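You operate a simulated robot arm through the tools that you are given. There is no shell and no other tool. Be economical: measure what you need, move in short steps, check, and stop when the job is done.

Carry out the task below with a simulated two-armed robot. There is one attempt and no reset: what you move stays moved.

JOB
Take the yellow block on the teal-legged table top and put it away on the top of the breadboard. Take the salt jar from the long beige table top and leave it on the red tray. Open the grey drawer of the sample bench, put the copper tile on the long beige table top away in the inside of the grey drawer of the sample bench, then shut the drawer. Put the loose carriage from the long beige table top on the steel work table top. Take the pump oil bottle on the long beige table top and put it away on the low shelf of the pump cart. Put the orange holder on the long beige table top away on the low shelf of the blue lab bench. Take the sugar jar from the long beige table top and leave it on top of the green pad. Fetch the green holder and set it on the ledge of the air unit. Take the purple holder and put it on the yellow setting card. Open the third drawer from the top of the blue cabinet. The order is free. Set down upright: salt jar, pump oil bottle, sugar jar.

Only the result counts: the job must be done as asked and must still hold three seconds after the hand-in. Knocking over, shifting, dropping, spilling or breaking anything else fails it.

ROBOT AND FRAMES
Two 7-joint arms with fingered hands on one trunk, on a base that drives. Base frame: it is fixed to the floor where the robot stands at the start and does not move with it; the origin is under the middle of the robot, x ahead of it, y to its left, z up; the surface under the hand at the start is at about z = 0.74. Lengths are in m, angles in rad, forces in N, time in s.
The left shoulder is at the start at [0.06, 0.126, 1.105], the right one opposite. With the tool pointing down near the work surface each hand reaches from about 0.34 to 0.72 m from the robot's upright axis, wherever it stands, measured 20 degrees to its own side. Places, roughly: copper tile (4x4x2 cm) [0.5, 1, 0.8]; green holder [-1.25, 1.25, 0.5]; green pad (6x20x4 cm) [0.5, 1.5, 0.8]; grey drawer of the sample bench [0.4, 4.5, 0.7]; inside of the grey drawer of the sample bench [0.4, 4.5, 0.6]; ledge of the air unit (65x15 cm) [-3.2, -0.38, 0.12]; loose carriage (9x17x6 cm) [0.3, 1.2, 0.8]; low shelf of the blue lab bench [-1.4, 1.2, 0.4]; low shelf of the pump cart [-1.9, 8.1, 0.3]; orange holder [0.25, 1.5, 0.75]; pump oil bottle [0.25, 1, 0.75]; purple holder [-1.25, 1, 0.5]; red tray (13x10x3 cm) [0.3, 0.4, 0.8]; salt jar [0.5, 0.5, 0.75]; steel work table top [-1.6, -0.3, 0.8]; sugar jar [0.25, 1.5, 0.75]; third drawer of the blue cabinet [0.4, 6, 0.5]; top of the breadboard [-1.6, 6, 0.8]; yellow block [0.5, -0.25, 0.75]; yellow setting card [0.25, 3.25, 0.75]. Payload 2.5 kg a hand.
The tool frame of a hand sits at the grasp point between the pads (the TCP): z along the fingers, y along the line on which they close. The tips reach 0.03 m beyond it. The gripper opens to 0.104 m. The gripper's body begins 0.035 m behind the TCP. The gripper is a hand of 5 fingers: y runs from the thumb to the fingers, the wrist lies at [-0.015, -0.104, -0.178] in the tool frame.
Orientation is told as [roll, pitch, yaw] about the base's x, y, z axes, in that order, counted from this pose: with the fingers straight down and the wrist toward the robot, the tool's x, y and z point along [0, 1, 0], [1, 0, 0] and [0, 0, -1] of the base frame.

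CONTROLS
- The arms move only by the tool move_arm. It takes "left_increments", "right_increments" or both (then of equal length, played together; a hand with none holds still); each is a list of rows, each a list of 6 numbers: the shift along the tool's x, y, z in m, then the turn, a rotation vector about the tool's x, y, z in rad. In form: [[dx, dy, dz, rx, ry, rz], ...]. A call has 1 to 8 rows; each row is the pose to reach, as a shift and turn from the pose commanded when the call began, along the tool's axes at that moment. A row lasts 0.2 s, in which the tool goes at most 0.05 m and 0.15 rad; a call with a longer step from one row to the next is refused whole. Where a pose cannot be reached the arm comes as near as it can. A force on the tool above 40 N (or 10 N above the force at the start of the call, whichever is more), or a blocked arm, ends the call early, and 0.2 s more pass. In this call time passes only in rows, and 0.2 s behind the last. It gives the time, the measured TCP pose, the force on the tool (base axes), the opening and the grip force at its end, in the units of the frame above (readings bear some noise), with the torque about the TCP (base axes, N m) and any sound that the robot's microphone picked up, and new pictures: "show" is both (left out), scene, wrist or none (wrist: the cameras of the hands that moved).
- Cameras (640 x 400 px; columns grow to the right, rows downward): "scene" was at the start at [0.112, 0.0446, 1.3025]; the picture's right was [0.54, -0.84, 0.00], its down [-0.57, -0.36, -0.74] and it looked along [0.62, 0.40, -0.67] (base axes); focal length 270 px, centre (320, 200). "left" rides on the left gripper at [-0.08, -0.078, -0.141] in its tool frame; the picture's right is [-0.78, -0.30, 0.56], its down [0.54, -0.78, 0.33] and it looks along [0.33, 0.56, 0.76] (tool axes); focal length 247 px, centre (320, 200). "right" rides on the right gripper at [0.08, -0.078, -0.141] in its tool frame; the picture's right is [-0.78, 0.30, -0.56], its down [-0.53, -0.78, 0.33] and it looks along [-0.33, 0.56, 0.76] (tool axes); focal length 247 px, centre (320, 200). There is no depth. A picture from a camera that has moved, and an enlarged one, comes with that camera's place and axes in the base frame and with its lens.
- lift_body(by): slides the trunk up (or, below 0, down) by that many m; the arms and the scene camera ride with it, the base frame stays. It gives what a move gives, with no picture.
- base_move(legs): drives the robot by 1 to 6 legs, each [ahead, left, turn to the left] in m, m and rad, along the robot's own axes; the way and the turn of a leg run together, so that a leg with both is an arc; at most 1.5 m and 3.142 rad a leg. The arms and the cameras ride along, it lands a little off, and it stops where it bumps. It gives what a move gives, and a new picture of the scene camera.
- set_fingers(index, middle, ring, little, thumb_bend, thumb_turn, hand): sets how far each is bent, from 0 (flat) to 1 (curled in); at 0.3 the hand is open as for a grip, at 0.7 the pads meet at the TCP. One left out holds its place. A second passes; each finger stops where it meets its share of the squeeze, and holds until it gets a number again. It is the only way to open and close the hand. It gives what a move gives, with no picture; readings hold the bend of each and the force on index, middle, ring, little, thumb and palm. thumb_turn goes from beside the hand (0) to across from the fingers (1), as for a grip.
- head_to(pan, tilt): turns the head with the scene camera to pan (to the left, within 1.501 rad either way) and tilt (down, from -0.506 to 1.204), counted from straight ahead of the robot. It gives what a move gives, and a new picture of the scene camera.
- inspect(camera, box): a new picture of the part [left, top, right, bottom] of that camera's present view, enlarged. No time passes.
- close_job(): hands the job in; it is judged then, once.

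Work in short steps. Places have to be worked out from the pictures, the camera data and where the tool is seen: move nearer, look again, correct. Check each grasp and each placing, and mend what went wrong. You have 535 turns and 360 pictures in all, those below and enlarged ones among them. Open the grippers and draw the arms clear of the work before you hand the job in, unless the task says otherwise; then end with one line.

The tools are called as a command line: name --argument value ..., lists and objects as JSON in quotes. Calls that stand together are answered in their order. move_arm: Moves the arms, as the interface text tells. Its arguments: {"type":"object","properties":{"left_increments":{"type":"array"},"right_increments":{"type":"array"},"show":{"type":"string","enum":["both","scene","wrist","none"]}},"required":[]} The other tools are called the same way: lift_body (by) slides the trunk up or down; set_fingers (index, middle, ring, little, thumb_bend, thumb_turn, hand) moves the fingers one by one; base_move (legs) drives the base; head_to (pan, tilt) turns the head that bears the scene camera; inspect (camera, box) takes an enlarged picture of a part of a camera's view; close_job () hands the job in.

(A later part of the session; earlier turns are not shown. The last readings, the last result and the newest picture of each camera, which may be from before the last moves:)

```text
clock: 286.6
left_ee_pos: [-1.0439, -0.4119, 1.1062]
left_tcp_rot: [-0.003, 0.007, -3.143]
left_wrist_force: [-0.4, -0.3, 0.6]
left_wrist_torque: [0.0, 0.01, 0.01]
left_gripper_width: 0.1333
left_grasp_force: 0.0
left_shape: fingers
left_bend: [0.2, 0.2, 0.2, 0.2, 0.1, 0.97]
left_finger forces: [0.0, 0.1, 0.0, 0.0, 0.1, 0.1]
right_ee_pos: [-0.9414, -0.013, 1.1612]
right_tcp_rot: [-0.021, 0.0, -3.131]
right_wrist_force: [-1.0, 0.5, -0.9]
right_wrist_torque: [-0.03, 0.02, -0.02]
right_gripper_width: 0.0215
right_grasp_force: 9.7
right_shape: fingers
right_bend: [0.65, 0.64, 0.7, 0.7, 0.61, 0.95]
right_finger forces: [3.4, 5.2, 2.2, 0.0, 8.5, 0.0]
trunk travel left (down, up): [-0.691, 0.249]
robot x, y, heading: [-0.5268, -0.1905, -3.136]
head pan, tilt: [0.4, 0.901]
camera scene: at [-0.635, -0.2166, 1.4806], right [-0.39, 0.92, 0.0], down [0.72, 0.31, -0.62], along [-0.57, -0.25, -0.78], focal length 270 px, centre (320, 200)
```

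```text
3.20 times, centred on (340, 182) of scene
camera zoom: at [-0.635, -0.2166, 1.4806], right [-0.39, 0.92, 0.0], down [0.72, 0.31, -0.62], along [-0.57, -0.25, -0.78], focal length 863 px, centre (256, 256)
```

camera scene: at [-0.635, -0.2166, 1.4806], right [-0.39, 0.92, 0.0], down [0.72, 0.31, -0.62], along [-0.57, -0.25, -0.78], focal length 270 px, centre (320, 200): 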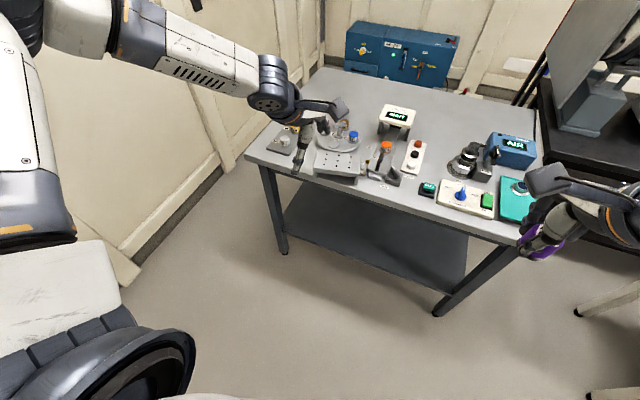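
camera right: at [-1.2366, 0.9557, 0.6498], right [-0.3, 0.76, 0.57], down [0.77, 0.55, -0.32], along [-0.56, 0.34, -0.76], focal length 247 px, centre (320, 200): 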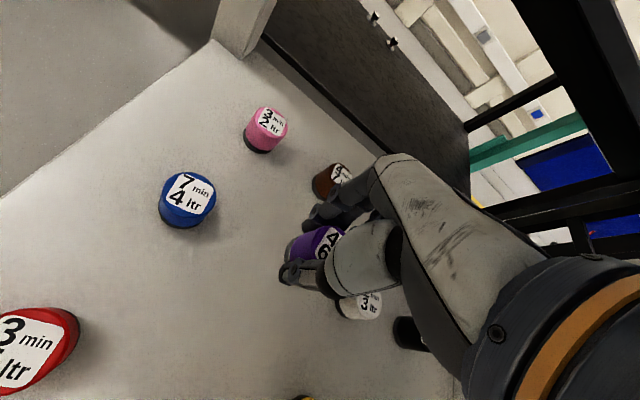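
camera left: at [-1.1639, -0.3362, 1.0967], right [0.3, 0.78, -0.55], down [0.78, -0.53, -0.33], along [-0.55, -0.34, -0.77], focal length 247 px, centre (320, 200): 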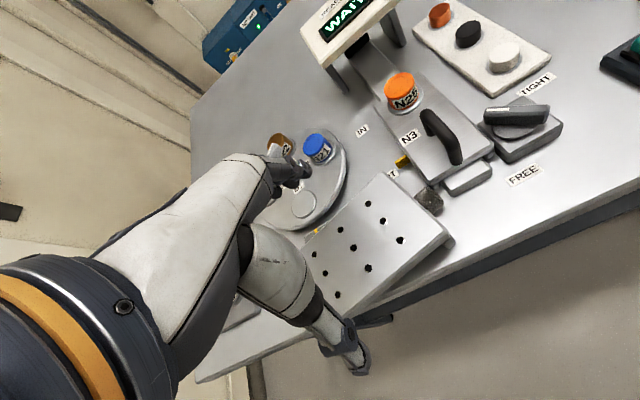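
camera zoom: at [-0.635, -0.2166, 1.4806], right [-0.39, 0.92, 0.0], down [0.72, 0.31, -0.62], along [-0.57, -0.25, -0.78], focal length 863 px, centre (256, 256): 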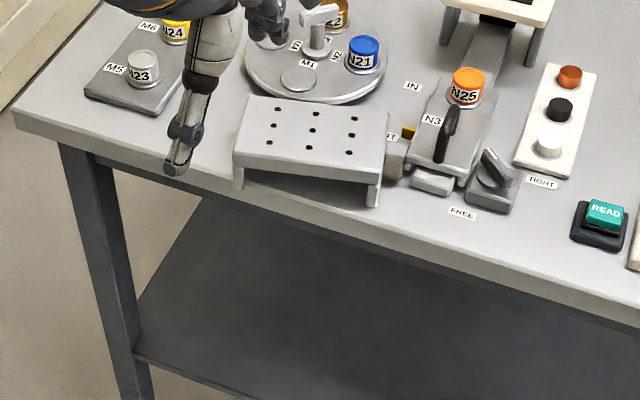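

The carriage sits well inside the table. I want to check the yellow tag that lay nearby; move left for a view.

base_move --legs '[[0.05, 0.35, 0]]'

head_to --pan -0.1 --tilt 0.8

inspect --camera "scene" --box '[220, 120, 460, 270]'

```text
clock: 288.9
left_ee_pos: [-1.0909, -0.768, 1.1052]
left_tcp_rot: [-0.003, 0.009, -3.136]
left_wrist_force: [0.6, 0.0, 1.6]
left_wrist_torque: [-0.02, 0.02, 0.01]
left_gripper_width: 0.1331
left_grasp_force: 0.1
left_shape: fingers
left_bend: [0.2, 0.2, 0.2, 0.2, 0.1, 0.97]
left_finger forces: [0.0, 0.0, 0.0, 0.0, 0.0, 0.0]
right_ee_pos: [-0.9897, -0.3695, 1.1609]
right_tcp_rot: [-0.02, 0.003, -3.124]
right_wrist_force: [-1.1, -0.3, -0.4]
right_wrist_torque: [0.01, 0.01, 0.01]
right_gripper_width: 0.0215
right_grasp_force: 9.6
right_shape: fingers
right_bend: [0.65, 0.64, 0.7, 0.7, 0.61, 0.95]
right_finger forces: [3.3, 5.3, 2.1, 0.0, 8.5, 0.0]
trunk travel left (down, up): [-0.691, 0.249]
robot x, y, heading: [-0.5756, -0.5385, -3.13]
head pan, tilt: [0.4, 0.901]
camera scene: at [-0.6824, -0.571, 1.4805], right [-0.4, 0.92, 0.0], down [0.72, 0.31, -0.62], along [-0.57, -0.25, -0.78], focal length 270 px, centre (320, 200)
```

scene: 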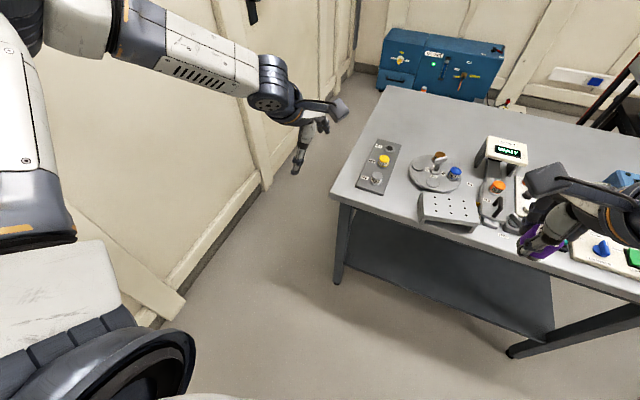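

```text
clock: 289.9
left_ee_pos: [-1.0905, -0.7675, 1.1054]
left_tcp_rot: [-0.002, 0.01, -3.137]
left_wrist_force: [0.8, 0.6, -0.5]
left_wrist_torque: [-0.02, 0.01, -0.05]
left_gripper_width: 0.1332
left_grasp_force: 0.0
left_shape: fingers
left_bend: [0.2, 0.2, 0.2, 0.2, 0.1, 0.97]
left_finger forces: [0.0, 0.0, 0.0, 0.0, 0.0, 0.1]
right_ee_pos: [-0.9886, -0.3698, 1.1616]
right_tcp_rot: [-0.02, 0.003, -3.127]
right_wrist_force: [0.4, 0.2, -1.1]
right_wrist_torque: [-0.02, -0.01, 0.03]
right_gripper_width: 0.0215
right_grasp_force: 9.9
right_shape: fingers
right_bend: [0.65, 0.64, 0.7, 0.7, 0.61, 0.95]
right_finger forces: [3.3, 5.2, 2.3, 0.0, 8.5, 0.0]
trunk travel left (down, up): [-0.691, 0.249]
robot x, y, heading: [-0.5762, -0.5384, -3.128]
head pan, tilt: [-0.099, 0.799]
camera scene: at [-0.6934, -0.5333, 1.4884], right [0.09, 1.0, 0.0], down [0.71, -0.06, -0.7], along [-0.69, 0.06, -0.72], focal length 270 px, centre (320, 200)
```

scene: 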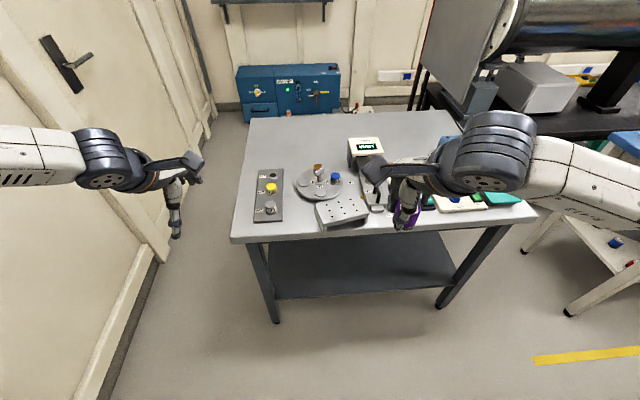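

```text
2.67 times, centred on (340, 195) of scene
camera zoom: at [-0.6934, -0.5333, 1.4884], right [0.09, 1.0, 0.0], down [0.71, -0.06, -0.7], along [-0.69, 0.06, -0.72], focal length 719 px, centre (267, 213)
```

zoom: 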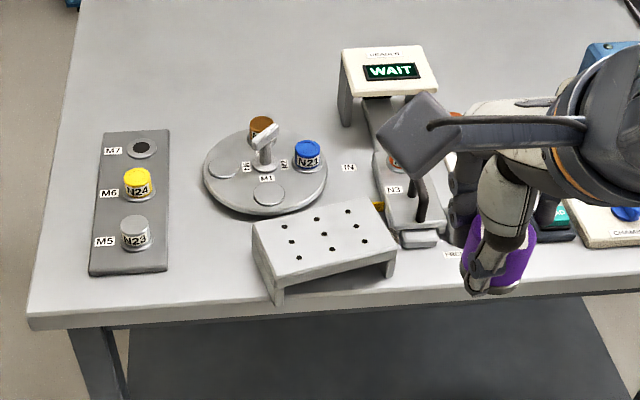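

All fine; the yellow tag is unmoved behind the plate. Next: pick the copper tile with the left hand (≈[0.5,1.0]); turn around and drive there.

base_move --legs '[[0, 0, 3.13], [0, 0.67, 0], [0.3, 0.67, 0]]'

head_to --pan 0.3 --tilt 0.8

```text
clock: 304.4
left_ee_pos: [0.3167, 0.9748, 1.1049]
left_tcp_rot: [-0.004, 0.01, -0.065]
left_wrist_force: [-0.8, -0.3, 0.5]
left_wrist_torque: [0.02, -0.01, -0.04]
left_gripper_width: 0.1333
left_grasp_force: 0.0
left_shape: fingers
left_bend: [0.2, 0.2, 0.2, 0.2, 0.1, 0.97]
left_finger forces: [0.0, 0.0, 0.1, 0.0, 0.0, 0.0]
right_ee_pos: [0.1876, 0.5855, 1.1617]
right_tcp_rot: [-0.022, 0.003, -0.055]
right_wrist_force: [-0.5, -0.6, -0.8]
right_wrist_torque: [0.02, -0.03, 0.03]
right_gripper_width: 0.0199
right_grasp_force: 9.3
right_shape: fingers
right_bend: [0.66, 0.64, 0.7, 0.7, 0.62, 0.95]
right_finger forces: [3.3, 5.2, 2.0, 0.1, 7.9, 0.0]
trunk travel left (down, up): [-0.691, 0.249]
robot x, y, heading: [-0.2121, 0.7846, -0.056]
head pan, tilt: [-0.099, 0.799]
camera scene: at [-0.0915, 0.7679, 1.4884], right [-0.16, -0.99, 0.0], down [-0.71, 0.11, -0.7], along [0.69, -0.11, -0.72], focal length 270 px, centre (320, 200)
```

scene: 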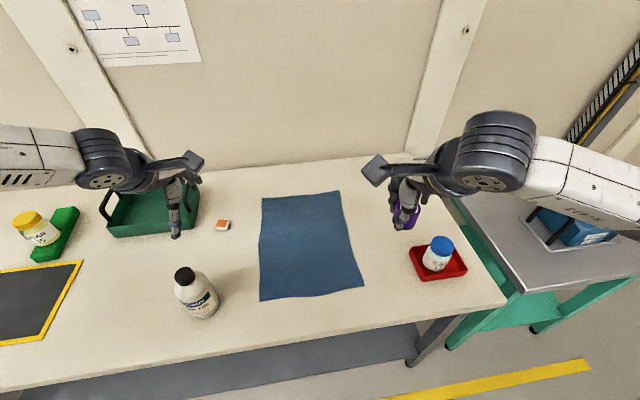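

```text
clock: 305.3
left_ee_pos: [0.3166, 0.9743, 1.1052]
left_tcp_rot: [-0.001, 0.009, -0.063]
left_wrist_force: [0.6, 0.3, -0.1]
left_wrist_torque: [0.01, -0.03, -0.02]
left_gripper_width: 0.1331
left_grasp_force: 0.1
left_shape: fingers
left_bend: [0.2, 0.2, 0.2, 0.2, 0.1, 0.97]
left_finger forces: [0.0, 0.1, 0.1, 0.1, 0.1, 0.1]
right_ee_pos: [0.1879, 0.5843, 1.1617]
right_tcp_rot: [-0.022, 0.003, -0.057]
right_wrist_force: [0.1, -0.5, -0.8]
right_wrist_torque: [0.01, -0.02, 0.02]
right_gripper_width: 0.0204
right_grasp_force: 9.0
right_shape: fingers
right_bend: [0.66, 0.64, 0.7, 0.7, 0.62, 0.95]
right_finger forces: [3.3, 5.0, 2.0, 0.0, 7.8, 0.0]
trunk travel left (down, up): [-0.691, 0.249]
robot x, y, heading: [-0.2154, 0.7864, -0.065]
head pan, tilt: [0.3, 0.799]
camera scene: at [-0.093, 0.7996, 1.4884], right [0.24, -0.97, 0.0], down [-0.7, -0.17, -0.7], along [0.68, 0.17, -0.72], focal length 270 px, centre (320, 200)
```

scene: 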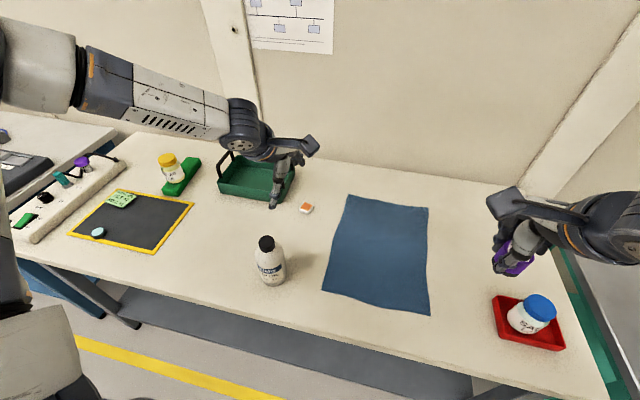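

Tile at ≈[0.495,0.993]. Drive in, set fingers to grip-open, lower.

base_move --legs '[[0.17, 0.01, 0.06]]'

set_fingers --hand "left" --index 0.4 --middle 0.4 --ring 0.4 --little 0.4 --thumb_bend 0.4

lift_body --by -0.2

move_arm --left_increments '[[0, 0, 0.005, 0, 0, 0]]' --show "wrist"

```text
clock: 306.8
left_ee_pos: [0.474, 1.0094, 1.1043]
left_tcp_rot: [-0.001, 0.009, -0.006]
left_wrist_force: [-0.3, 0.0, 0.5]
left_wrist_torque: [-0.01, 0.02, 0.0]
left_gripper_width: 0.1329
left_grasp_force: 0.0
left_shape: fingers
left_bend: [0.2, 0.2, 0.2, 0.2, 0.1, 0.97]
left_finger forces: [0.0, 0.0, 0.0, 0.0, 0.1, 0.1]
right_ee_pos: [0.3675, 0.6133, 1.1605]
right_tcp_rot: [-0.022, 0.002, 0.004]
right_wrist_force: [-0.5, 0.5, -0.6]
right_wrist_torque: [0.03, 0.01, -0.01]
right_gripper_width: 0.0202
right_grasp_force: 8.9
right_shape: fingers
right_bend: [0.66, 0.65, 0.7, 0.7, 0.62, 0.95]
right_finger forces: [3.3, 5.2, 2.0, 0.1, 7.8, 0.0]
trunk travel left (down, up): [-0.691, 0.249]
robot x, y, heading: [-0.0478, 0.7874, -0.001]
head pan, tilt: [0.3, 0.799]
camera scene: at [0.0744, 0.8116, 1.4883], right [0.3, -0.96, 0.0], down [-0.69, -0.21, -0.7], along [0.67, 0.21, -0.72], focal length 270 px, centre (320, 200)
```

scene: 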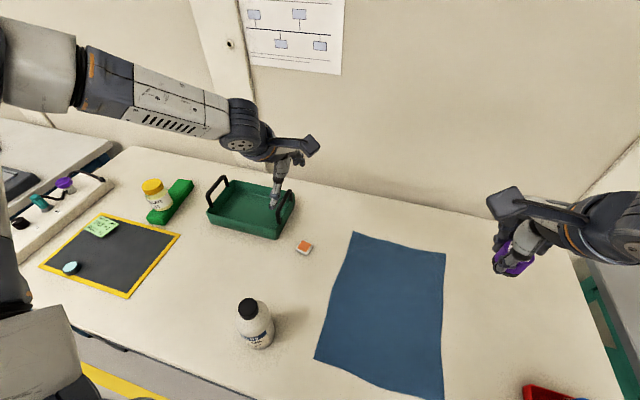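

```text
clock: 307.8
left_ee_pos: [0.4717, 1.0101, 1.1049]
left_tcp_rot: [-0.001, 0.01, -0.007]
left_wrist_force: [-0.9, 0.1, 0.4]
left_wrist_torque: [-0.02, -0.01, 0.02]
left_gripper_width: 0.0786
left_grasp_force: 0.1
left_shape: fingers
left_bend: [0.4, 0.4, 0.4, 0.4, 0.4, 0.97]
left_finger forces: [0.0, 0.0, 0.0, 0.1, 0.0, 0.0]
right_ee_pos: [0.3673, 0.6125, 1.1605]
right_tcp_rot: [-0.02, 0.002, 0.003]
right_wrist_force: [-0.1, -0.3, -0.8]
right_wrist_torque: [-0.02, -0.02, 0.0]
right_gripper_width: 0.0205
right_grasp_force: 9.4
right_shape: fingers
right_bend: [0.66, 0.65, 0.7, 0.7, 0.62, 0.95]
right_finger forces: [3.2, 5.2, 2.1, 0.0, 7.8, 0.0]
trunk travel left (down, up): [-0.691, 0.249]
robot x, y, heading: [-0.0418, 0.7869, 0.0]
head pan, tilt: [0.3, 0.799]
```

```text
clock: 309.9
left_ee_pos: [0.4728, 1.0095, 0.9045]
left_tcp_rot: [0.0, 0.008, -0.007]
left_wrist_force: [0.3, -0.3, 0.2]
left_wrist_torque: [0.03, 0.02, 0.02]
left_gripper_width: 0.0785
left_grasp_force: 0.0
left_shape: fingers
left_bend: [0.4, 0.4, 0.4, 0.4, 0.4, 0.97]
left_finger forces: [0.0, 0.1, 0.0, 0.1, 0.0, 0.0]
right_ee_pos: [0.3661, 0.6122, 0.9603]
right_tcp_rot: [-0.02, 0.003, 0.005]
right_wrist_force: [-0.4, 0.4, -1.0]
right_wrist_torque: [-0.01, 0.0, -0.01]
right_gripper_width: 0.0201
right_grasp_force: 9.2
right_shape: fingers
right_bend: [0.66, 0.65, 0.7, 0.7, 0.62, 0.95]
right_finger forces: [3.4, 5.2, 2.0, 0.1, 7.9, 0.0]
trunk travel left (down, up): [-0.491, 0.449]
robot x, y, heading: [-0.0451, 0.79, 0.002]
head pan, tilt: [0.3, 0.799]
```

```text
clock: 310.3
left_ee_pos: [0.4727, 1.0095, 0.9004]
left_tcp_rot: [-0.001, 0.007, -0.008]
left_wrist_force: [0.8, 0.9, -0.9]
left_wrist_torque: [-0.03, -0.04, -0.02]
left_gripper_width: 0.0784
left_grasp_force: 0.0
left_shape: fingers
left_bend: [0.4, 0.4, 0.4, 0.4, 0.4, 0.97]
left_finger forces: [0.0, 0.0, 0.0, 0.1, 0.0, 0.0]
right_ee_pos: [0.367, 0.6136, 0.9614]
right_tcp_rot: [-0.023, 0.004, 0.003]
right_wrist_force: [-0.1, 0.5, -0.9]
right_wrist_torque: [0.01, 0.0, -0.02]
right_gripper_width: 0.0203
right_grasp_force: 9.4
right_shape: fingers
right_bend: [0.66, 0.65, 0.7, 0.7, 0.62, 0.95]
right_finger forces: [3.3, 5.1, 2.0, 0.1, 7.9, 0.0]
trunk travel left (down, up): [-0.491, 0.449]
robot x, y, heading: [-0.0437, 0.7865, -0.001]
head pan, tilt: [0.3, 0.799]
camera left: at [0.395, 0.9307, 1.0419], right [-0.31, -0.78, -0.55], down [-0.78, 0.54, -0.33], along [0.55, 0.33, -0.77], focal length 247 px, centre (320, 200)
```

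left: 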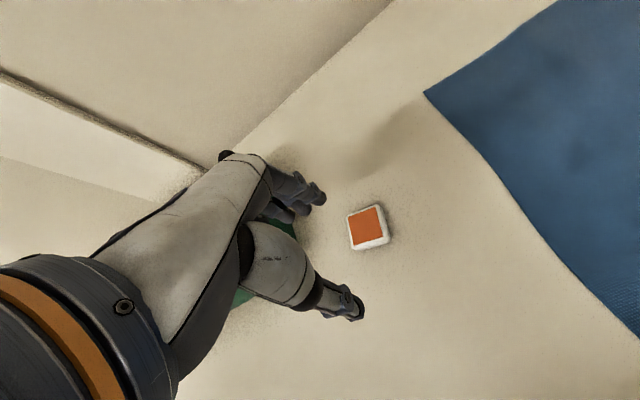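

Tile at [0.493,0.988], nearly aligned. Move over and descend to z≈0.833.

move_arm --left_increments '[[-0.0215, 0.02, 0.01, 0, 0, 0], [-0.0215, 0.02, 0.045, 0, 0, 0], [-0.0215, 0.02, 0.067, 0, 0, 0]]' --show "wrist"

```text
clock: 311.1
left_ee_pos: [0.4915, 0.9883, 0.8341]
left_tcp_rot: [-0.004, 0.006, -0.006]
left_wrist_force: [-0.8, 0.1, -0.7]
left_wrist_torque: [0.0, 0.02, 0.02]
left_gripper_width: 0.0786
left_grasp_force: 0.1
left_shape: fingers
left_bend: [0.4, 0.4, 0.4, 0.4, 0.4, 0.97]
left_finger forces: [0.0, 0.0, 0.0, 0.0, 0.0, 0.0]
right_ee_pos: [0.3681, 0.6138, 0.9622]
right_tcp_rot: [-0.02, 0.003, 0.003]
right_wrist_force: [0.3, -0.5, -0.4]
right_wrist_torque: [0.01, 0.02, 0.01]
right_gripper_width: 0.0201
right_grasp_force: 8.7
right_shape: fingers
right_bend: [0.66, 0.65, 0.7, 0.7, 0.62, 0.95]
right_finger forces: [3.4, 5.1, 2.1, 0.1, 7.9, 0.1]
trunk travel left (down, up): [-0.491, 0.449]
robot x, y, heading: [-0.0473, 0.7862, 0.0]
head pan, tilt: [0.3, 0.799]
camera left: at [0.4143, 0.908, 0.9758], right [-0.31, -0.78, -0.55], down [-0.78, 0.54, -0.33], along [0.55, 0.33, -0.77], focal length 247 px, centre (320, 200)
```

left: 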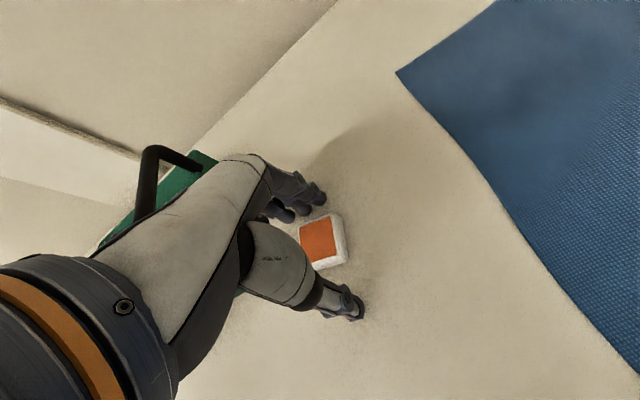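

set_fingers --hand "left" --index 0.75 --middle 0.75 --ring 0.75 --little 0.75 --thumb_bend 0.72

move_arm --left_increments '[[0, 0, -0.04, 0, 0, 0], [0, 0, -0.09, 0, 0, 0]]' --show "wrist"

```text
clock: 312.1
left_ee_pos: [0.4922, 0.9889, 0.8349]
left_tcp_rot: [-0.002, 0.007, -0.007]
left_wrist_force: [1.3, 1.1, 2.7]
left_wrist_torque: [-0.09, 0.11, 0.04]
left_gripper_width: 0.0352
left_grasp_force: 22.6
left_shape: fingers
left_bend: [0.73, 0.73, 0.74, 0.75, 0.52, 0.92]
left_finger forces: [11.6, 6.6, 4.9, 0.0, 21.4, 0.0]
right_ee_pos: [0.3657, 0.6123, 0.9616]
right_tcp_rot: [-0.02, 0.002, 0.002]
right_wrist_force: [0.8, 0.5, -0.9]
right_wrist_torque: [0.02, 0.01, 0.03]
right_gripper_width: 0.02
right_grasp_force: 9.3
right_shape: fingers
right_bend: [0.66, 0.65, 0.7, 0.7, 0.62, 0.95]
right_finger forces: [3.2, 5.2, 2.0, 0.0, 7.9, 0.0]
trunk travel left (down, up): [-0.491, 0.449]
robot x, y, heading: [-0.0442, 0.7872, 0.003]
head pan, tilt: [0.3, 0.799]
```

```text
clock: 312.7
left_ee_pos: [0.4908, 0.9883, 0.9228]
left_tcp_rot: [-0.002, 0.01, -0.007]
left_wrist_force: [-0.7, 0.9, -0.5]
left_wrist_torque: [0.05, 0.02, -0.02]
left_gripper_width: 0.0353
left_grasp_force: 20.7
left_shape: fingers
left_bend: [0.73, 0.73, 0.74, 0.75, 0.52, 0.92]
left_finger forces: [9.9, 6.3, 5.3, 0.0, 21.1, 0.0]
right_ee_pos: [0.3665, 0.6129, 0.9608]
right_tcp_rot: [-0.021, 0.002, 0.003]
right_wrist_force: [0.2, -0.4, -1.3]
right_wrist_torque: [0.0, -0.02, 0.01]
right_gripper_width: 0.0204
right_grasp_force: 8.7
right_shape: fingers
right_bend: [0.66, 0.65, 0.7, 0.7, 0.62, 0.95]
right_finger forces: [3.3, 5.2, 2.0, 0.0, 7.9, 0.1]
trunk travel left (down, up): [-0.491, 0.449]
robot x, y, heading: [-0.043, 0.7879, 0.002]
head pan, tilt: [0.3, 0.799]
camera left: at [0.4141, 0.9086, 1.0649], right [-0.31, -0.78, -0.55], down [-0.78, 0.54, -0.33], along [0.55, 0.33, -0.77], focal length 247 px, centre (320, 200)
```

left: 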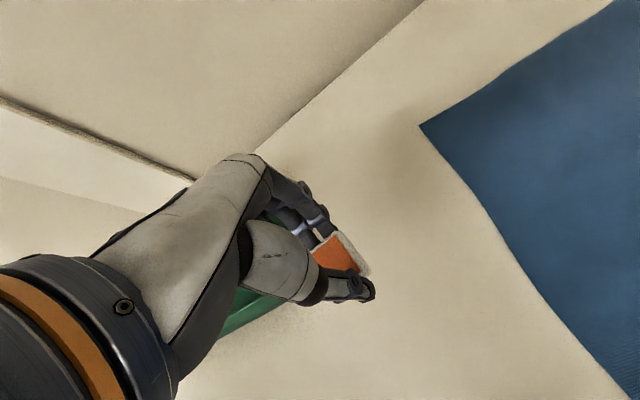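

Tile held. Raise, back out over the bottle, and travel up the aisle toward y≈3.4 (yellow setting card).

lift_body --by 0.2

base_move --legs '[[-0.42, 0, 0], [0, 1.3, 0], [0, 1.3, 0]]'

head_to --pan 0.0 --tilt 0.7

```text
clock: 314.9
left_ee_pos: [0.4921, 0.9874, 1.1226]
left_tcp_rot: [-0.002, 0.007, -0.008]
left_wrist_force: [0.0, -0.5, -0.2]
left_wrist_torque: [-0.01, 0.0, 0.0]
left_gripper_width: 0.0354
left_grasp_force: 21.7
left_shape: fingers
left_bend: [0.73, 0.73, 0.74, 0.75, 0.52, 0.92]
left_finger forces: [10.0, 6.2, 5.2, 0.0, 21.2, 0.1]
right_ee_pos: [0.3669, 0.6132, 1.1613]
right_tcp_rot: [-0.02, 0.004, 0.002]
right_wrist_force: [-0.5, 1.0, -0.7]
right_wrist_torque: [-0.01, -0.02, -0.02]
right_gripper_width: 0.0202
right_grasp_force: 9.2
right_shape: fingers
right_bend: [0.66, 0.65, 0.7, 0.7, 0.62, 0.95]
right_finger forces: [3.3, 5.1, 2.1, 0.0, 7.8, 0.0]
trunk travel left (down, up): [-0.691, 0.249]
robot x, y, heading: [-0.0443, 0.7903, 0.003]
head pan, tilt: [0.3, 0.799]
```

```text
clock: 329.8
left_ee_pos: [0.0539, 3.6154, 1.1239]
left_tcp_rot: [-0.002, 0.009, 0.018]
left_wrist_force: [-0.2, 0.0, -0.2]
left_wrist_torque: [0.0, 0.01, 0.01]
left_gripper_width: 0.0355
left_grasp_force: 21.1
left_shape: fingers
left_bend: [0.73, 0.73, 0.74, 0.75, 0.52, 0.92]
left_finger forces: [9.9, 6.4, 5.1, 0.0, 21.1, 0.0]
right_ee_pos: [-0.061, 3.2375, 1.1601]
right_tcp_rot: [-0.022, 0.004, 0.028]
right_wrist_force: [-0.2, 0.1, -0.6]
right_wrist_torque: [0.04, -0.02, -0.01]
right_gripper_width: 0.0204
right_grasp_force: 9.0
right_shape: fingers
right_bend: [0.66, 0.65, 0.7, 0.7, 0.62, 0.95]
right_finger forces: [3.0, 5.0, 2.3, 0.0, 7.9, 0.0]
trunk travel left (down, up): [-0.691, 0.249]
robot x, y, heading: [-0.4771, 3.4039, 0.019]
head pan, tilt: [0.3, 0.799]
camera scene: at [-0.3606, 3.4282, 1.4884], right [0.32, -0.95, 0.0], down [-0.68, -0.23, -0.7], along [0.66, 0.22, -0.72], focal length 270 px, centre (320, 200)
```

scene: 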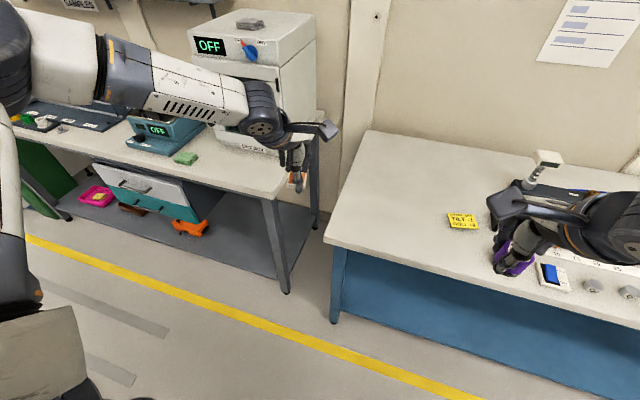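

```text
clock: 330.6
left_ee_pos: [0.054, 3.6148, 1.1222]
left_tcp_rot: [0.0, 0.008, 0.019]
left_wrist_force: [0.1, 0.1, 0.4]
left_wrist_torque: [0.02, 0.0, -0.02]
left_gripper_width: 0.0353
left_grasp_force: 21.9
left_shape: fingers
left_bend: [0.73, 0.73, 0.74, 0.75, 0.52, 0.92]
left_finger forces: [9.9, 6.4, 5.1, 0.0, 21.1, 0.1]
right_ee_pos: [-0.0622, 3.2363, 1.1602]
right_tcp_rot: [-0.021, 0.003, 0.029]
right_wrist_force: [-0.2, 0.1, -1.2]
right_wrist_torque: [0.06, 0.02, 0.02]
right_gripper_width: 0.0203
right_grasp_force: 9.0
right_shape: fingers
right_bend: [0.66, 0.65, 0.7, 0.7, 0.62, 0.95]
right_finger forces: [3.0, 5.1, 2.2, 0.1, 7.9, 0.0]
trunk travel left (down, up): [-0.691, 0.249]
robot x, y, heading: [-0.4787, 3.4005, 0.028]
head pan, tilt: [0.0, 0.7]
camera scene: at [-0.3521, 3.4044, 1.4966], right [0.03, -1.0, 0.0], down [-0.64, -0.02, -0.76], along [0.76, 0.02, -0.64], focal length 270 px, centre (320, 200)
```

scene: 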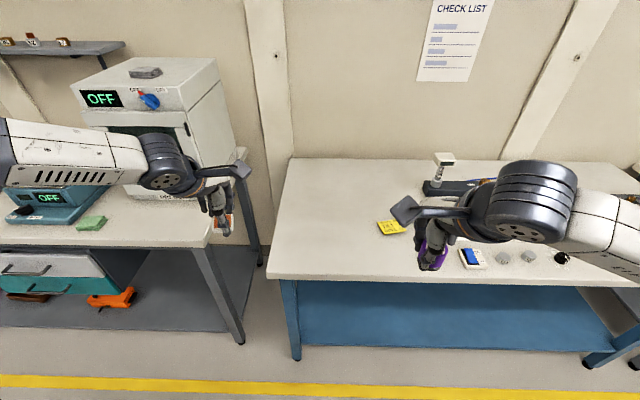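

Yellow setting card at ≈[0.33,3.16]. Drive in and lower for the right hand to place the purple holder.

base_move --legs '[[0.3, -0.04, -0.028]]'

lift_body --by -0.19

move_arm --right_increments '[[-0.01, 0.035, 0, 0, 0, 0], [-0.02, 0.07, 0.01, 0, 0, 0]]' --show "both"

```text
clock: 332.6
left_ee_pos: [0.3544, 3.5616, 1.1225]
left_tcp_rot: [-0.001, 0.01, -0.014]
left_wrist_force: [0.4, 0.0, -0.1]
left_wrist_torque: [0.02, 0.01, 0.01]
left_gripper_width: 0.0355
left_grasp_force: 21.0
left_shape: fingers
left_bend: [0.73, 0.73, 0.74, 0.75, 0.52, 0.92]
left_finger forces: [10.0, 6.4, 5.1, 0.0, 21.1, 0.0]
right_ee_pos: [0.2273, 3.1863, 1.161]
right_tcp_rot: [-0.02, 0.004, -0.004]
right_wrist_force: [-0.5, -0.1, -1.3]
right_wrist_torque: [-0.01, 0.01, 0.01]
right_gripper_width: 0.02
right_grasp_force: 9.1
right_shape: fingers
right_bend: [0.66, 0.65, 0.7, 0.7, 0.62, 0.95]
right_finger forces: [3.0, 5.1, 2.3, 0.1, 7.9, 0.0]
trunk travel left (down, up): [-0.691, 0.249]
robot x, y, heading: [-0.1886, 3.368, -0.006]
head pan, tilt: [0.0, 0.7]
camera scene: at [-0.0578, 3.3631, 1.4966], right [-0.01, -1.0, 0.0], down [-0.64, 0.0, -0.76], along [0.76, -0.01, -0.64], focal length 270 px, centre (320, 200)
```

scene: 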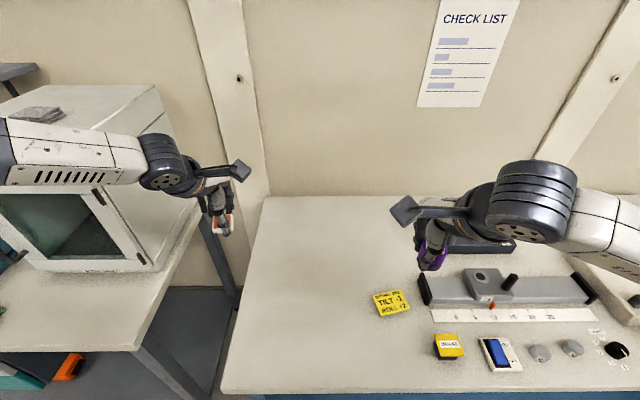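

```text
clock: 334.7
left_ee_pos: [0.3542, 3.5613, 0.9333]
left_tcp_rot: [-0.002, 0.006, -0.013]
left_wrist_force: [-0.4, 1.3, -0.8]
left_wrist_torque: [0.0, -0.01, -0.01]
left_gripper_width: 0.0352
left_grasp_force: 21.3
left_shape: fingers
left_bend: [0.73, 0.73, 0.74, 0.75, 0.52, 0.92]
left_finger forces: [9.9, 6.4, 5.1, 0.0, 21.1, 0.1]
right_ee_pos: [0.227, 3.1865, 0.9713]
right_tcp_rot: [-0.02, 0.002, -0.004]
right_wrist_force: [-1.1, -0.4, 0.2]
right_wrist_torque: [0.01, 0.0, 0.0]
right_gripper_width: 0.02
right_grasp_force: 9.4
right_shape: fingers
right_bend: [0.66, 0.65, 0.7, 0.7, 0.62, 0.95]
right_finger forces: [2.9, 5.1, 2.4, 0.0, 8.0, 0.0]
trunk travel left (down, up): [-0.501, 0.439]
robot x, y, heading: [-0.1855, 3.3654, -0.006]
head pan, tilt: [0.0, 0.7]
```

```text
clock: 335.3
left_ee_pos: [0.3531, 3.5613, 0.9336]
left_tcp_rot: [-0.002, 0.009, -0.014]
left_wrist_force: [-0.3, -0.3, 0.3]
left_wrist_torque: [-0.01, -0.01, -0.03]
left_gripper_width: 0.0354
left_grasp_force: 20.8
left_shape: fingers
left_bend: [0.73, 0.73, 0.74, 0.75, 0.52, 0.92]
left_finger forces: [9.9, 6.4, 5.1, 0.0, 21.0, 0.1]
right_ee_pos: [0.2966, 3.1668, 0.961]
right_tcp_rot: [-0.021, 0.001, -0.003]
right_wrist_force: [-0.1, 0.7, -0.6]
right_wrist_torque: [-0.01, 0.01, 0.03]
right_gripper_width: 0.0198
right_grasp_force: 9.7
right_shape: fingers
right_bend: [0.66, 0.65, 0.7, 0.7, 0.62, 0.95]
right_finger forces: [2.9, 5.2, 2.3, 0.0, 8.1, 0.1]
trunk travel left (down, up): [-0.501, 0.439]
robot x, y, heading: [-0.1854, 3.3633, -0.008]
head pan, tilt: [0.0, 0.7]
camera scene: at [-0.0581, 3.3632, 1.3066], right [-0.01, -1.0, 0.0], down [-0.64, 0.0, -0.76], along [0.76, -0.01, -0.64], focal length 270 px, centre (320, 200)
camera right: at [0.2203, 3.249, 1.1013], right [0.3, -0.76, 0.57], down [-0.78, -0.54, -0.32], along [0.55, -0.35, -0.76], focal length 247 px, centre (320, 200)
```

scene: 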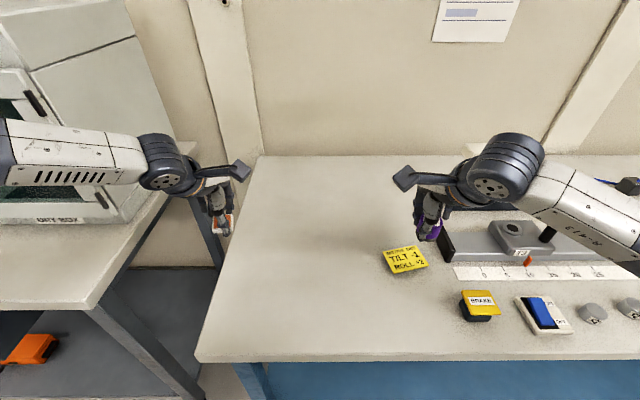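
right: 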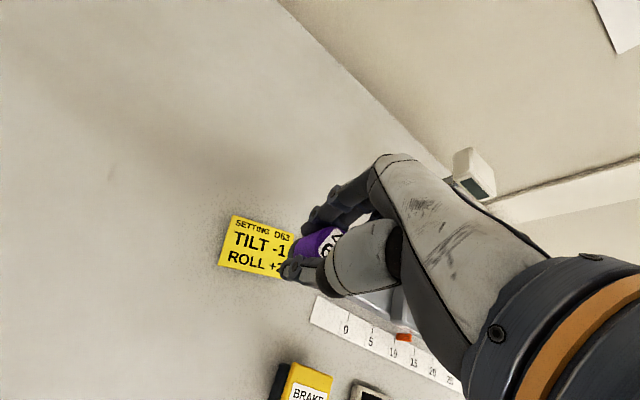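

Card centre ≈[0.318,3.166]. Move over and lower.

move_arm --right_increments '[[0, 0.0215, 0.03, 0, 0, 0], [0, 0.0215, 0.065, 0, 0, 0], [0, 0.0215, 0.095, 0, 0, 0]]' --show "wrist"

```text
clock: 336.1
left_ee_pos: [0.3531, 3.5624, 0.9333]
left_tcp_rot: [-0.003, 0.008, -0.012]
left_wrist_force: [0.2, -0.3, 0.1]
left_wrist_torque: [0.05, -0.01, 0.0]
left_gripper_width: 0.0355
left_grasp_force: 21.7
left_shape: fingers
left_bend: [0.73, 0.73, 0.74, 0.75, 0.52, 0.92]
left_finger forces: [9.9, 6.4, 5.2, 0.0, 21.1, 0.0]
right_ee_pos: [0.3164, 3.1636, 0.8649]
right_tcp_rot: [-0.022, 0.002, 0.0]
right_wrist_force: [-0.6, -0.2, -0.7]
right_wrist_torque: [0.04, 0.02, -0.01]
right_gripper_width: 0.0198
right_grasp_force: 9.0
right_shape: fingers
right_bend: [0.66, 0.65, 0.7, 0.7, 0.62, 0.95]
right_finger forces: [2.9, 5.2, 2.3, 0.0, 8.0, 0.0]
trunk travel left (down, up): [-0.501, 0.439]
robot x, y, heading: [-0.1868, 3.367, -0.009]
head pan, tilt: [0.0, 0.7]
camera right: at [0.2392, 3.2462, 1.0056], right [0.3, -0.77, 0.57], down [-0.78, -0.54, -0.32], along [0.55, -0.35, -0.76], focal length 247 px, centre (320, 200)
```

right: 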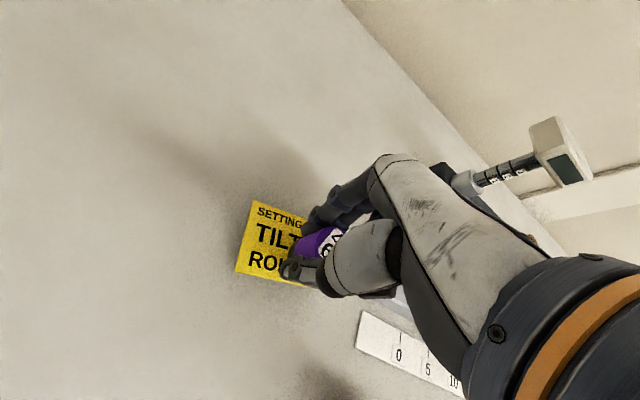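

Over the card. Lower to contact.

move_arm --right_increments '[[0, 0, 0.008, 0, 0, 0], [0, 0, 0.015, 0, 0, 0], [0, 0, 0.02, 0, 0, 0]]' --show "none"

```text
clock: 336.9
left_ee_pos: [0.353, 3.5617, 0.9333]
left_tcp_rot: [-0.004, 0.007, -0.013]
left_wrist_force: [0.2, 0.4, -0.1]
left_wrist_torque: [-0.02, 0.0, -0.02]
left_gripper_width: 0.0353
left_grasp_force: 21.3
left_shape: fingers
left_bend: [0.73, 0.73, 0.74, 0.75, 0.52, 0.92]
left_finger forces: [9.8, 6.4, 5.1, 0.1, 21.1, 0.0]
right_ee_pos: [0.3167, 3.164, 0.8508]
right_tcp_rot: [-0.02, -0.007, -0.003]
right_wrist_force: [0.8, 1.2, 14.8]
right_wrist_torque: [0.0, 0.0, 0.01]
right_gripper_width: 0.0186
right_grasp_force: 11.2
right_shape: fingers
right_bend: [0.67, 0.65, 0.69, 0.7, 0.62, 0.95]
right_finger forces: [2.9, 6.9, 2.1, 0.0, 10.1, 0.0]
trunk travel left (down, up): [-0.501, 0.439]
robot x, y, heading: [-0.1842, 3.3634, -0.007]
head pan, tilt: [0.0, 0.7]
```

Firm contact at z≈0.851. Release and rise.

set_fingers --hand "right" --index 0.35 --middle 0.35 --ring 0.35 --little 0.35 --thumb_bend 0.3

move_arm --right_increments '[[0, 0, -0.03, 0, 0, 0], [0, 0, -0.075, 0, 0, 0], [0, 0, -0.12, 0, 0, 0]]' --show "both"

```text
clock: 337.9
left_ee_pos: [0.3529, 3.5604, 0.9337]
left_tcp_rot: [-0.002, 0.009, -0.014]
left_wrist_force: [1.1, -0.8, -0.6]
left_wrist_torque: [0.01, 0.0, 0.02]
left_gripper_width: 0.0355
left_grasp_force: 21.3
left_shape: fingers
left_bend: [0.73, 0.73, 0.74, 0.75, 0.52, 0.92]
left_finger forces: [9.9, 6.4, 5.2, 0.1, 21.1, 0.0]
right_ee_pos: [0.3178, 3.1627, 0.8457]
right_tcp_rot: [-0.021, 0.003, -0.004]
right_wrist_force: [0.9, 0.3, 0.2]
right_wrist_torque: [0.0, 0.03, 0.01]
right_gripper_width: 0.0966
right_grasp_force: 0.1
right_shape: fingers
right_bend: [0.35, 0.35, 0.35, 0.35, 0.3, 0.97]
right_finger forces: [0.0, 0.0, 0.1, 0.0, 0.0, 0.0]
trunk travel left (down, up): [-0.501, 0.439]
robot x, y, heading: [-0.1854, 3.3663, -0.009]
head pan, tilt: [0.0, 0.7]
```

```text
clock: 338.7
left_ee_pos: [0.3533, 3.5617, 0.9331]
left_tcp_rot: [-0.002, 0.008, -0.013]
left_wrist_force: [0.0, 0.7, 0.3]
left_wrist_torque: [0.03, 0.0, 0.04]
left_gripper_width: 0.0353
left_grasp_force: 21.7
left_shape: fingers
left_bend: [0.73, 0.73, 0.74, 0.75, 0.52, 0.92]
left_finger forces: [9.8, 6.5, 5.1, 0.1, 21.2, 0.0]
right_ee_pos: [0.3157, 3.1664, 0.9646]
right_tcp_rot: [-0.021, 0.005, -0.004]
right_wrist_force: [-0.9, -0.9, -0.3]
right_wrist_torque: [-0.02, -0.02, -0.01]
right_gripper_width: 0.0964
right_grasp_force: 0.2
right_shape: fingers
right_bend: [0.35, 0.35, 0.35, 0.35, 0.3, 0.97]
right_finger forces: [0.0, 0.0, 0.0, 0.0, 0.0, 0.1]
trunk travel left (down, up): [-0.501, 0.439]
robot x, y, heading: [-0.1872, 3.3691, -0.011]
head pan, tilt: [0.0, 0.7]
camera scene: at [-0.0586, 3.3634, 1.3066], right [-0.01, -1.0, 0.0], down [-0.64, 0.0, -0.77], along [0.76, -0.01, -0.64], focal length 270 px, centre (320, 200)
camera right: at [0.2382, 3.249, 1.1056], right [0.3, -0.76, 0.57], down [-0.78, -0.54, -0.32], along [0.55, -0.35, -0.76], focal length 247 px, centre (320, 200)
```

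scene: 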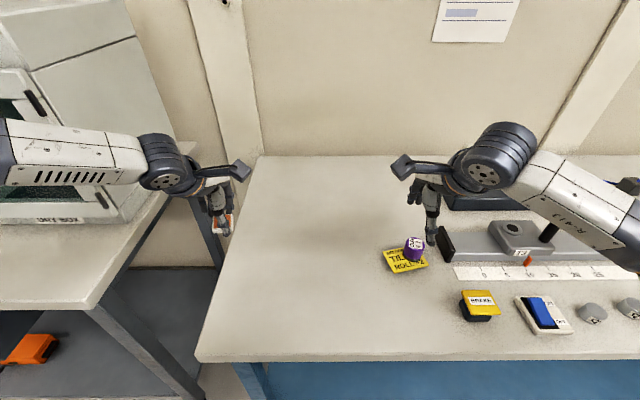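
right: 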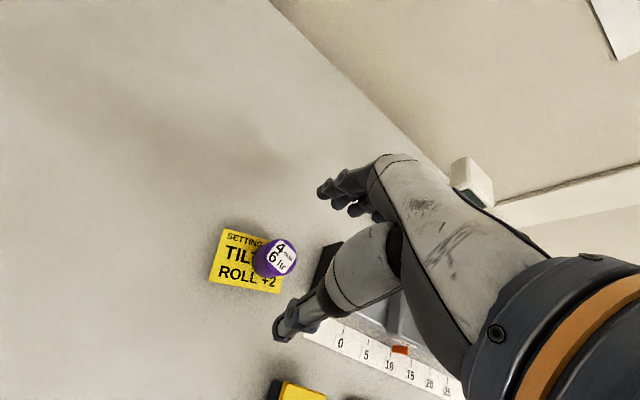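

Zoom to verify it sits on the card.

inspect --camera "right" --box '[190, 200, 320, 310]'

inspect --camera "scene" --box '[360, 215, 470, 290]'

```text
3.64 times, centred on (255, 255) of right
camera zoom: at [0.2382, 3.249, 1.1056], right [0.3, -0.76, 0.57], down [-0.78, -0.54, -0.32], along [0.55, -0.35, -0.76], focal length 898 px, centre (556, 0)
```

zoom: 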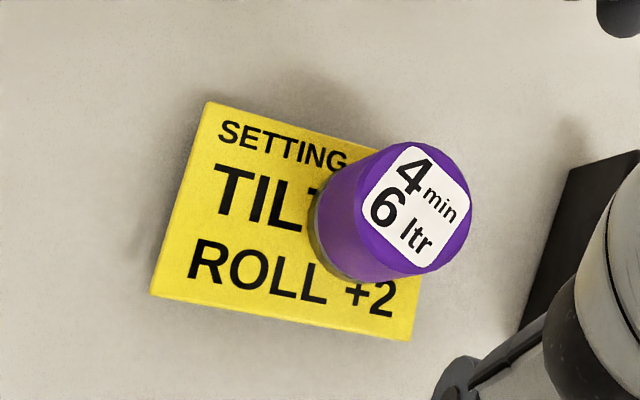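

```text
5.33 times, centred on (415, 252) of scene
camera zoom: at [-0.0586, 3.3634, 1.3066], right [-0.01, -1.0, 0.0], down [-0.64, 0.0, -0.77], along [0.76, -0.01, -0.64], focal length 1438 px, centre (-187, -80)
```

zoom: 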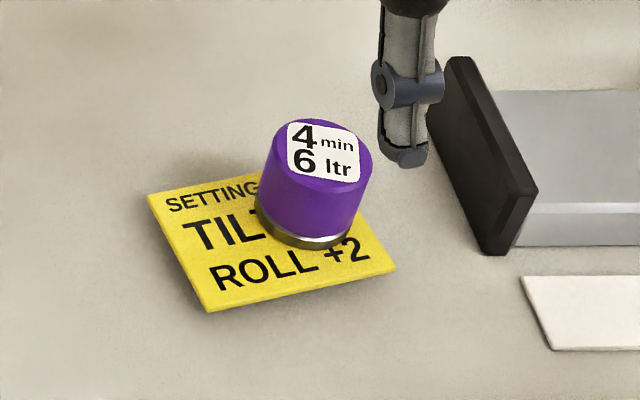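

Purple is on the card. Now to the sample bench: back off and strafe to y≈4.4, look at the drawers.

base_move --legs '[[-0.35, 0, 0], [0, 1.1, 0.01]]'

head_to --pan 0.0 --tilt 0.6

```text
clock: 346.2
left_ee_pos: [-0.0032, 4.6657, 0.9341]
left_tcp_rot: [-0.001, 0.009, -0.001]
left_wrist_force: [0.0, 0.1, -0.7]
left_wrist_torque: [0.02, -0.03, 0.01]
left_gripper_width: 0.0355
left_grasp_force: 21.4
left_shape: fingers
left_bend: [0.73, 0.73, 0.74, 0.75, 0.52, 0.92]
left_finger forces: [9.9, 6.4, 5.0, 0.0, 21.2, 0.0]
right_ee_pos: [-0.0359, 4.27, 0.9649]
right_tcp_rot: [-0.022, 0.002, 0.012]
right_wrist_force: [0.5, 0.5, 0.5]
right_wrist_torque: [-0.02, 0.0, 0.0]
right_gripper_width: 0.0965
right_grasp_force: 0.1
right_shape: fingers
right_bend: [0.35, 0.35, 0.35, 0.35, 0.3, 0.97]
right_finger forces: [0.0, 0.1, 0.0, 0.0, 0.0, 0.0]
trunk travel left (down, up): [-0.501, 0.439]
robot x, y, heading: [-0.5382, 4.462, 0.004]
head pan, tilt: [0.0, 0.7]
camera scene: at [-0.4133, 4.4624, 1.3066], right [0.01, -1.0, 0.0], down [-0.64, 0.0, -0.76], along [0.76, 0.0, -0.64], focal length 270 px, centre (320, 200)
```

scene: 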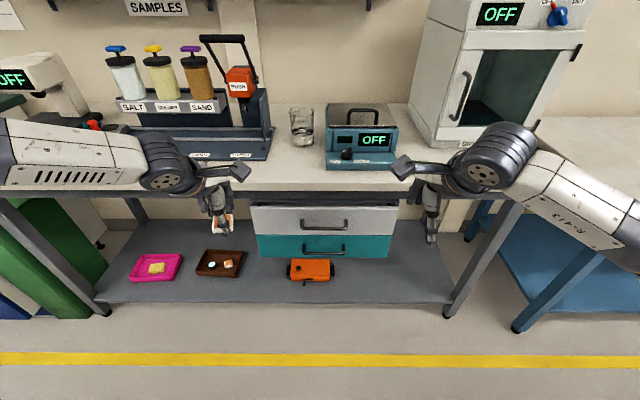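

```text
clock: 346.9
left_ee_pos: [-0.0042, 4.665, 0.9337]
left_tcp_rot: [-0.002, 0.009, 0.001]
left_wrist_force: [1.2, 0.7, 0.3]
left_wrist_torque: [0.01, 0.0, 0.02]
left_gripper_width: 0.0353
left_grasp_force: 21.3
left_shape: fingers
left_bend: [0.73, 0.73, 0.74, 0.75, 0.52, 0.92]
left_finger forces: [9.9, 6.3, 4.9, 0.0, 21.1, 0.0]
right_ee_pos: [-0.0365, 4.2694, 0.9643]
right_tcp_rot: [-0.021, 0.002, 0.01]
right_wrist_force: [-0.1, 0.1, 0.2]
right_wrist_torque: [0.0, 0.0, 0.03]
right_gripper_width: 0.0965
right_grasp_force: 0.0
right_shape: fingers
right_bend: [0.35, 0.35, 0.35, 0.35, 0.3, 0.97]
right_finger forces: [0.0, 0.0, 0.0, 0.0, 0.1, 0.0]
trunk travel left (down, up): [-0.501, 0.439]
robot x, y, heading: [-0.5354, 4.4624, 0.004]
head pan, tilt: [0.0, 0.6]
camera scene: at [-0.4099, 4.4623, 1.3152], right [0.01, -1.0, 0.0], down [-0.57, 0.0, -0.82], along [0.82, 0.0, -0.57], focal length 270 px, centre (320, 200)
```

scene: 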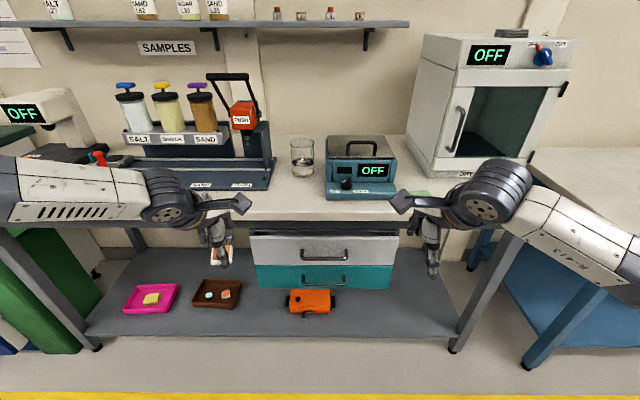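

Grey drawer handle ≈[0.21,4.446,0.657]. Pose the right hand fingers-forward, retract the left (tile), shift base right a bit… (robot y→4.63), and lower.

move_arm --right_increments '[[0, 0, 0, -0.14, 0, 0], [0, 0, 0, -0.28, 0, 0], [0, 0, 0, -0.42, 0, 0], [0, 0, 0, -0.56, 0, 0], [0, 0, 0, -0.7, 0, 0], [0, 0, 0, -0.84, 0, 0], [0, 0, 0, -0.98, 0, 0], [0, 0, 0, -1.12, 0, 0]]' --left_increments '[[0, -0.02, -0.01, 0, 0, 0], [0, -0.04, -0.03, 0, 0, 0], [0, -0.06, -0.05, 0, 0, 0], [0, -0.08, -0.07, 0, 0, 0], [0, -0.1, -0.09, 0, 0, 0], [0, -0.12, -0.1, 0, 0, 0], [0, -0.13, -0.1, 0, 0, 0], [0, -0.13, -0.1, 0, 0, 0]]' --show "none"

lift_body --by -0.36

base_move --legs '[[0.05, 0.17, 0]]'

```text
clock: 348.7
left_ee_pos: [-0.133, 4.6656, 1.0343]
left_tcp_rot: [-0.001, 0.008, 0.0]
left_wrist_force: [-0.5, -1.1, 0.3]
left_wrist_torque: [-0.03, -0.02, -0.01]
left_gripper_width: 0.0354
left_grasp_force: 21.4
left_shape: fingers
left_bend: [0.73, 0.73, 0.74, 0.75, 0.52, 0.92]
left_finger forces: [9.9, 6.4, 4.9, 0.0, 21.1, 0.0]
right_ee_pos: [-0.0363, 4.2749, 0.9677]
right_tcp_rot: [-0.021, -0.534, 0.048]
right_wrist_force: [0.1, -0.2, -0.6]
right_wrist_torque: [0.0, -0.01, 0.05]
right_gripper_width: 0.0968
right_grasp_force: 0.1
right_shape: fingers
right_bend: [0.35, 0.35, 0.35, 0.35, 0.3, 0.97]
right_finger forces: [0.0, 0.0, 0.0, 0.0, 0.1, 0.0]
right hand out of reach, approached as far as the arm can: row 4, 5, 6, 7, 8
trunk travel left (down, up): [-0.501, 0.439]
robot x, y, heading: [-0.5418, 4.458, 0.001]
head pan, tilt: [0.0, 0.6]
```

```text
clock: 352.2
left_ee_pos: [-0.1325, 4.6663, 0.6741]
left_tcp_rot: [-0.001, 0.008, 0.0]
left_wrist_force: [-0.2, -0.7, -0.2]
left_wrist_torque: [0.0, 0.01, 0.0]
left_gripper_width: 0.0355
left_grasp_force: 20.8
left_shape: fingers
left_bend: [0.73, 0.73, 0.74, 0.75, 0.52, 0.92]
left_finger forces: [9.8, 6.5, 5.0, 0.1, 21.0, 0.0]
right_ee_pos: [-0.036, 4.2733, 0.6074]
right_tcp_rot: [-0.022, -0.534, 0.049]
right_wrist_force: [-0.2, -0.8, 0.6]
right_wrist_torque: [0.01, -0.02, -0.02]
right_gripper_width: 0.0967
right_grasp_force: 0.2
right_shape: fingers
right_bend: [0.35, 0.35, 0.35, 0.35, 0.3, 0.97]
right_finger forces: [0.1, 0.0, 0.0, 0.0, 0.0, 0.0]
trunk travel left (down, up): [-0.141, 0.799]
robot x, y, heading: [-0.5394, 4.4634, 0.002]
head pan, tilt: [0.0, 0.6]
```

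```text
clock: 353.6
left_ee_pos: [-0.0849, 4.8335, 0.6742]
left_tcp_rot: [-0.001, 0.008, 0.002]
left_wrist_force: [-0.2, 0.4, -1.3]
left_wrist_torque: [0.01, 0.0, -0.04]
left_gripper_width: 0.0355
left_grasp_force: 21.2
left_shape: fingers
left_bend: [0.73, 0.73, 0.74, 0.75, 0.52, 0.92]
left_finger forces: [9.9, 6.5, 4.9, 0.0, 20.9, 0.1]
right_ee_pos: [0.0125, 4.4414, 0.6083]
right_tcp_rot: [-0.022, -0.536, 0.051]
right_wrist_force: [0.3, 0.8, -1.2]
right_wrist_torque: [0.03, 0.01, 0.04]
right_gripper_width: 0.0966
right_grasp_force: 0.0
right_shape: fingers
right_bend: [0.35, 0.35, 0.35, 0.35, 0.3, 0.97]
right_finger forces: [0.0, 0.1, 0.0, 0.0, 0.0, 0.0]
trunk travel left (down, up): [-0.141, 0.799]
robot x, y, heading: [-0.4894, 4.6224, 0.01]
head pan, tilt: [0.0, 0.6]
camera scene: at [-0.361, 4.6289, 0.9553], right [0.01, -1.0, 0.0], down [-0.56, 0.0, -0.83], along [0.83, 0.01, -0.56], focal length 270 px, centre (320, 200)
```

scene: 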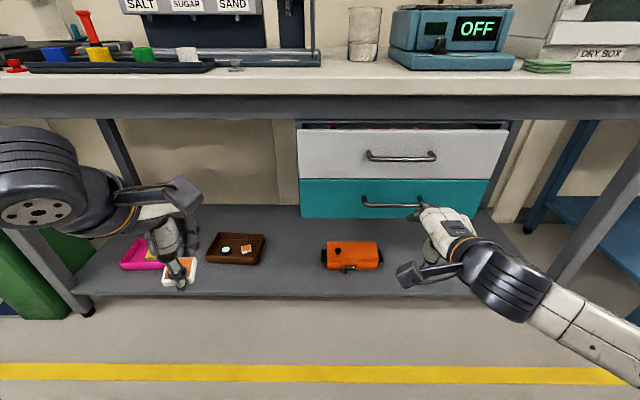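

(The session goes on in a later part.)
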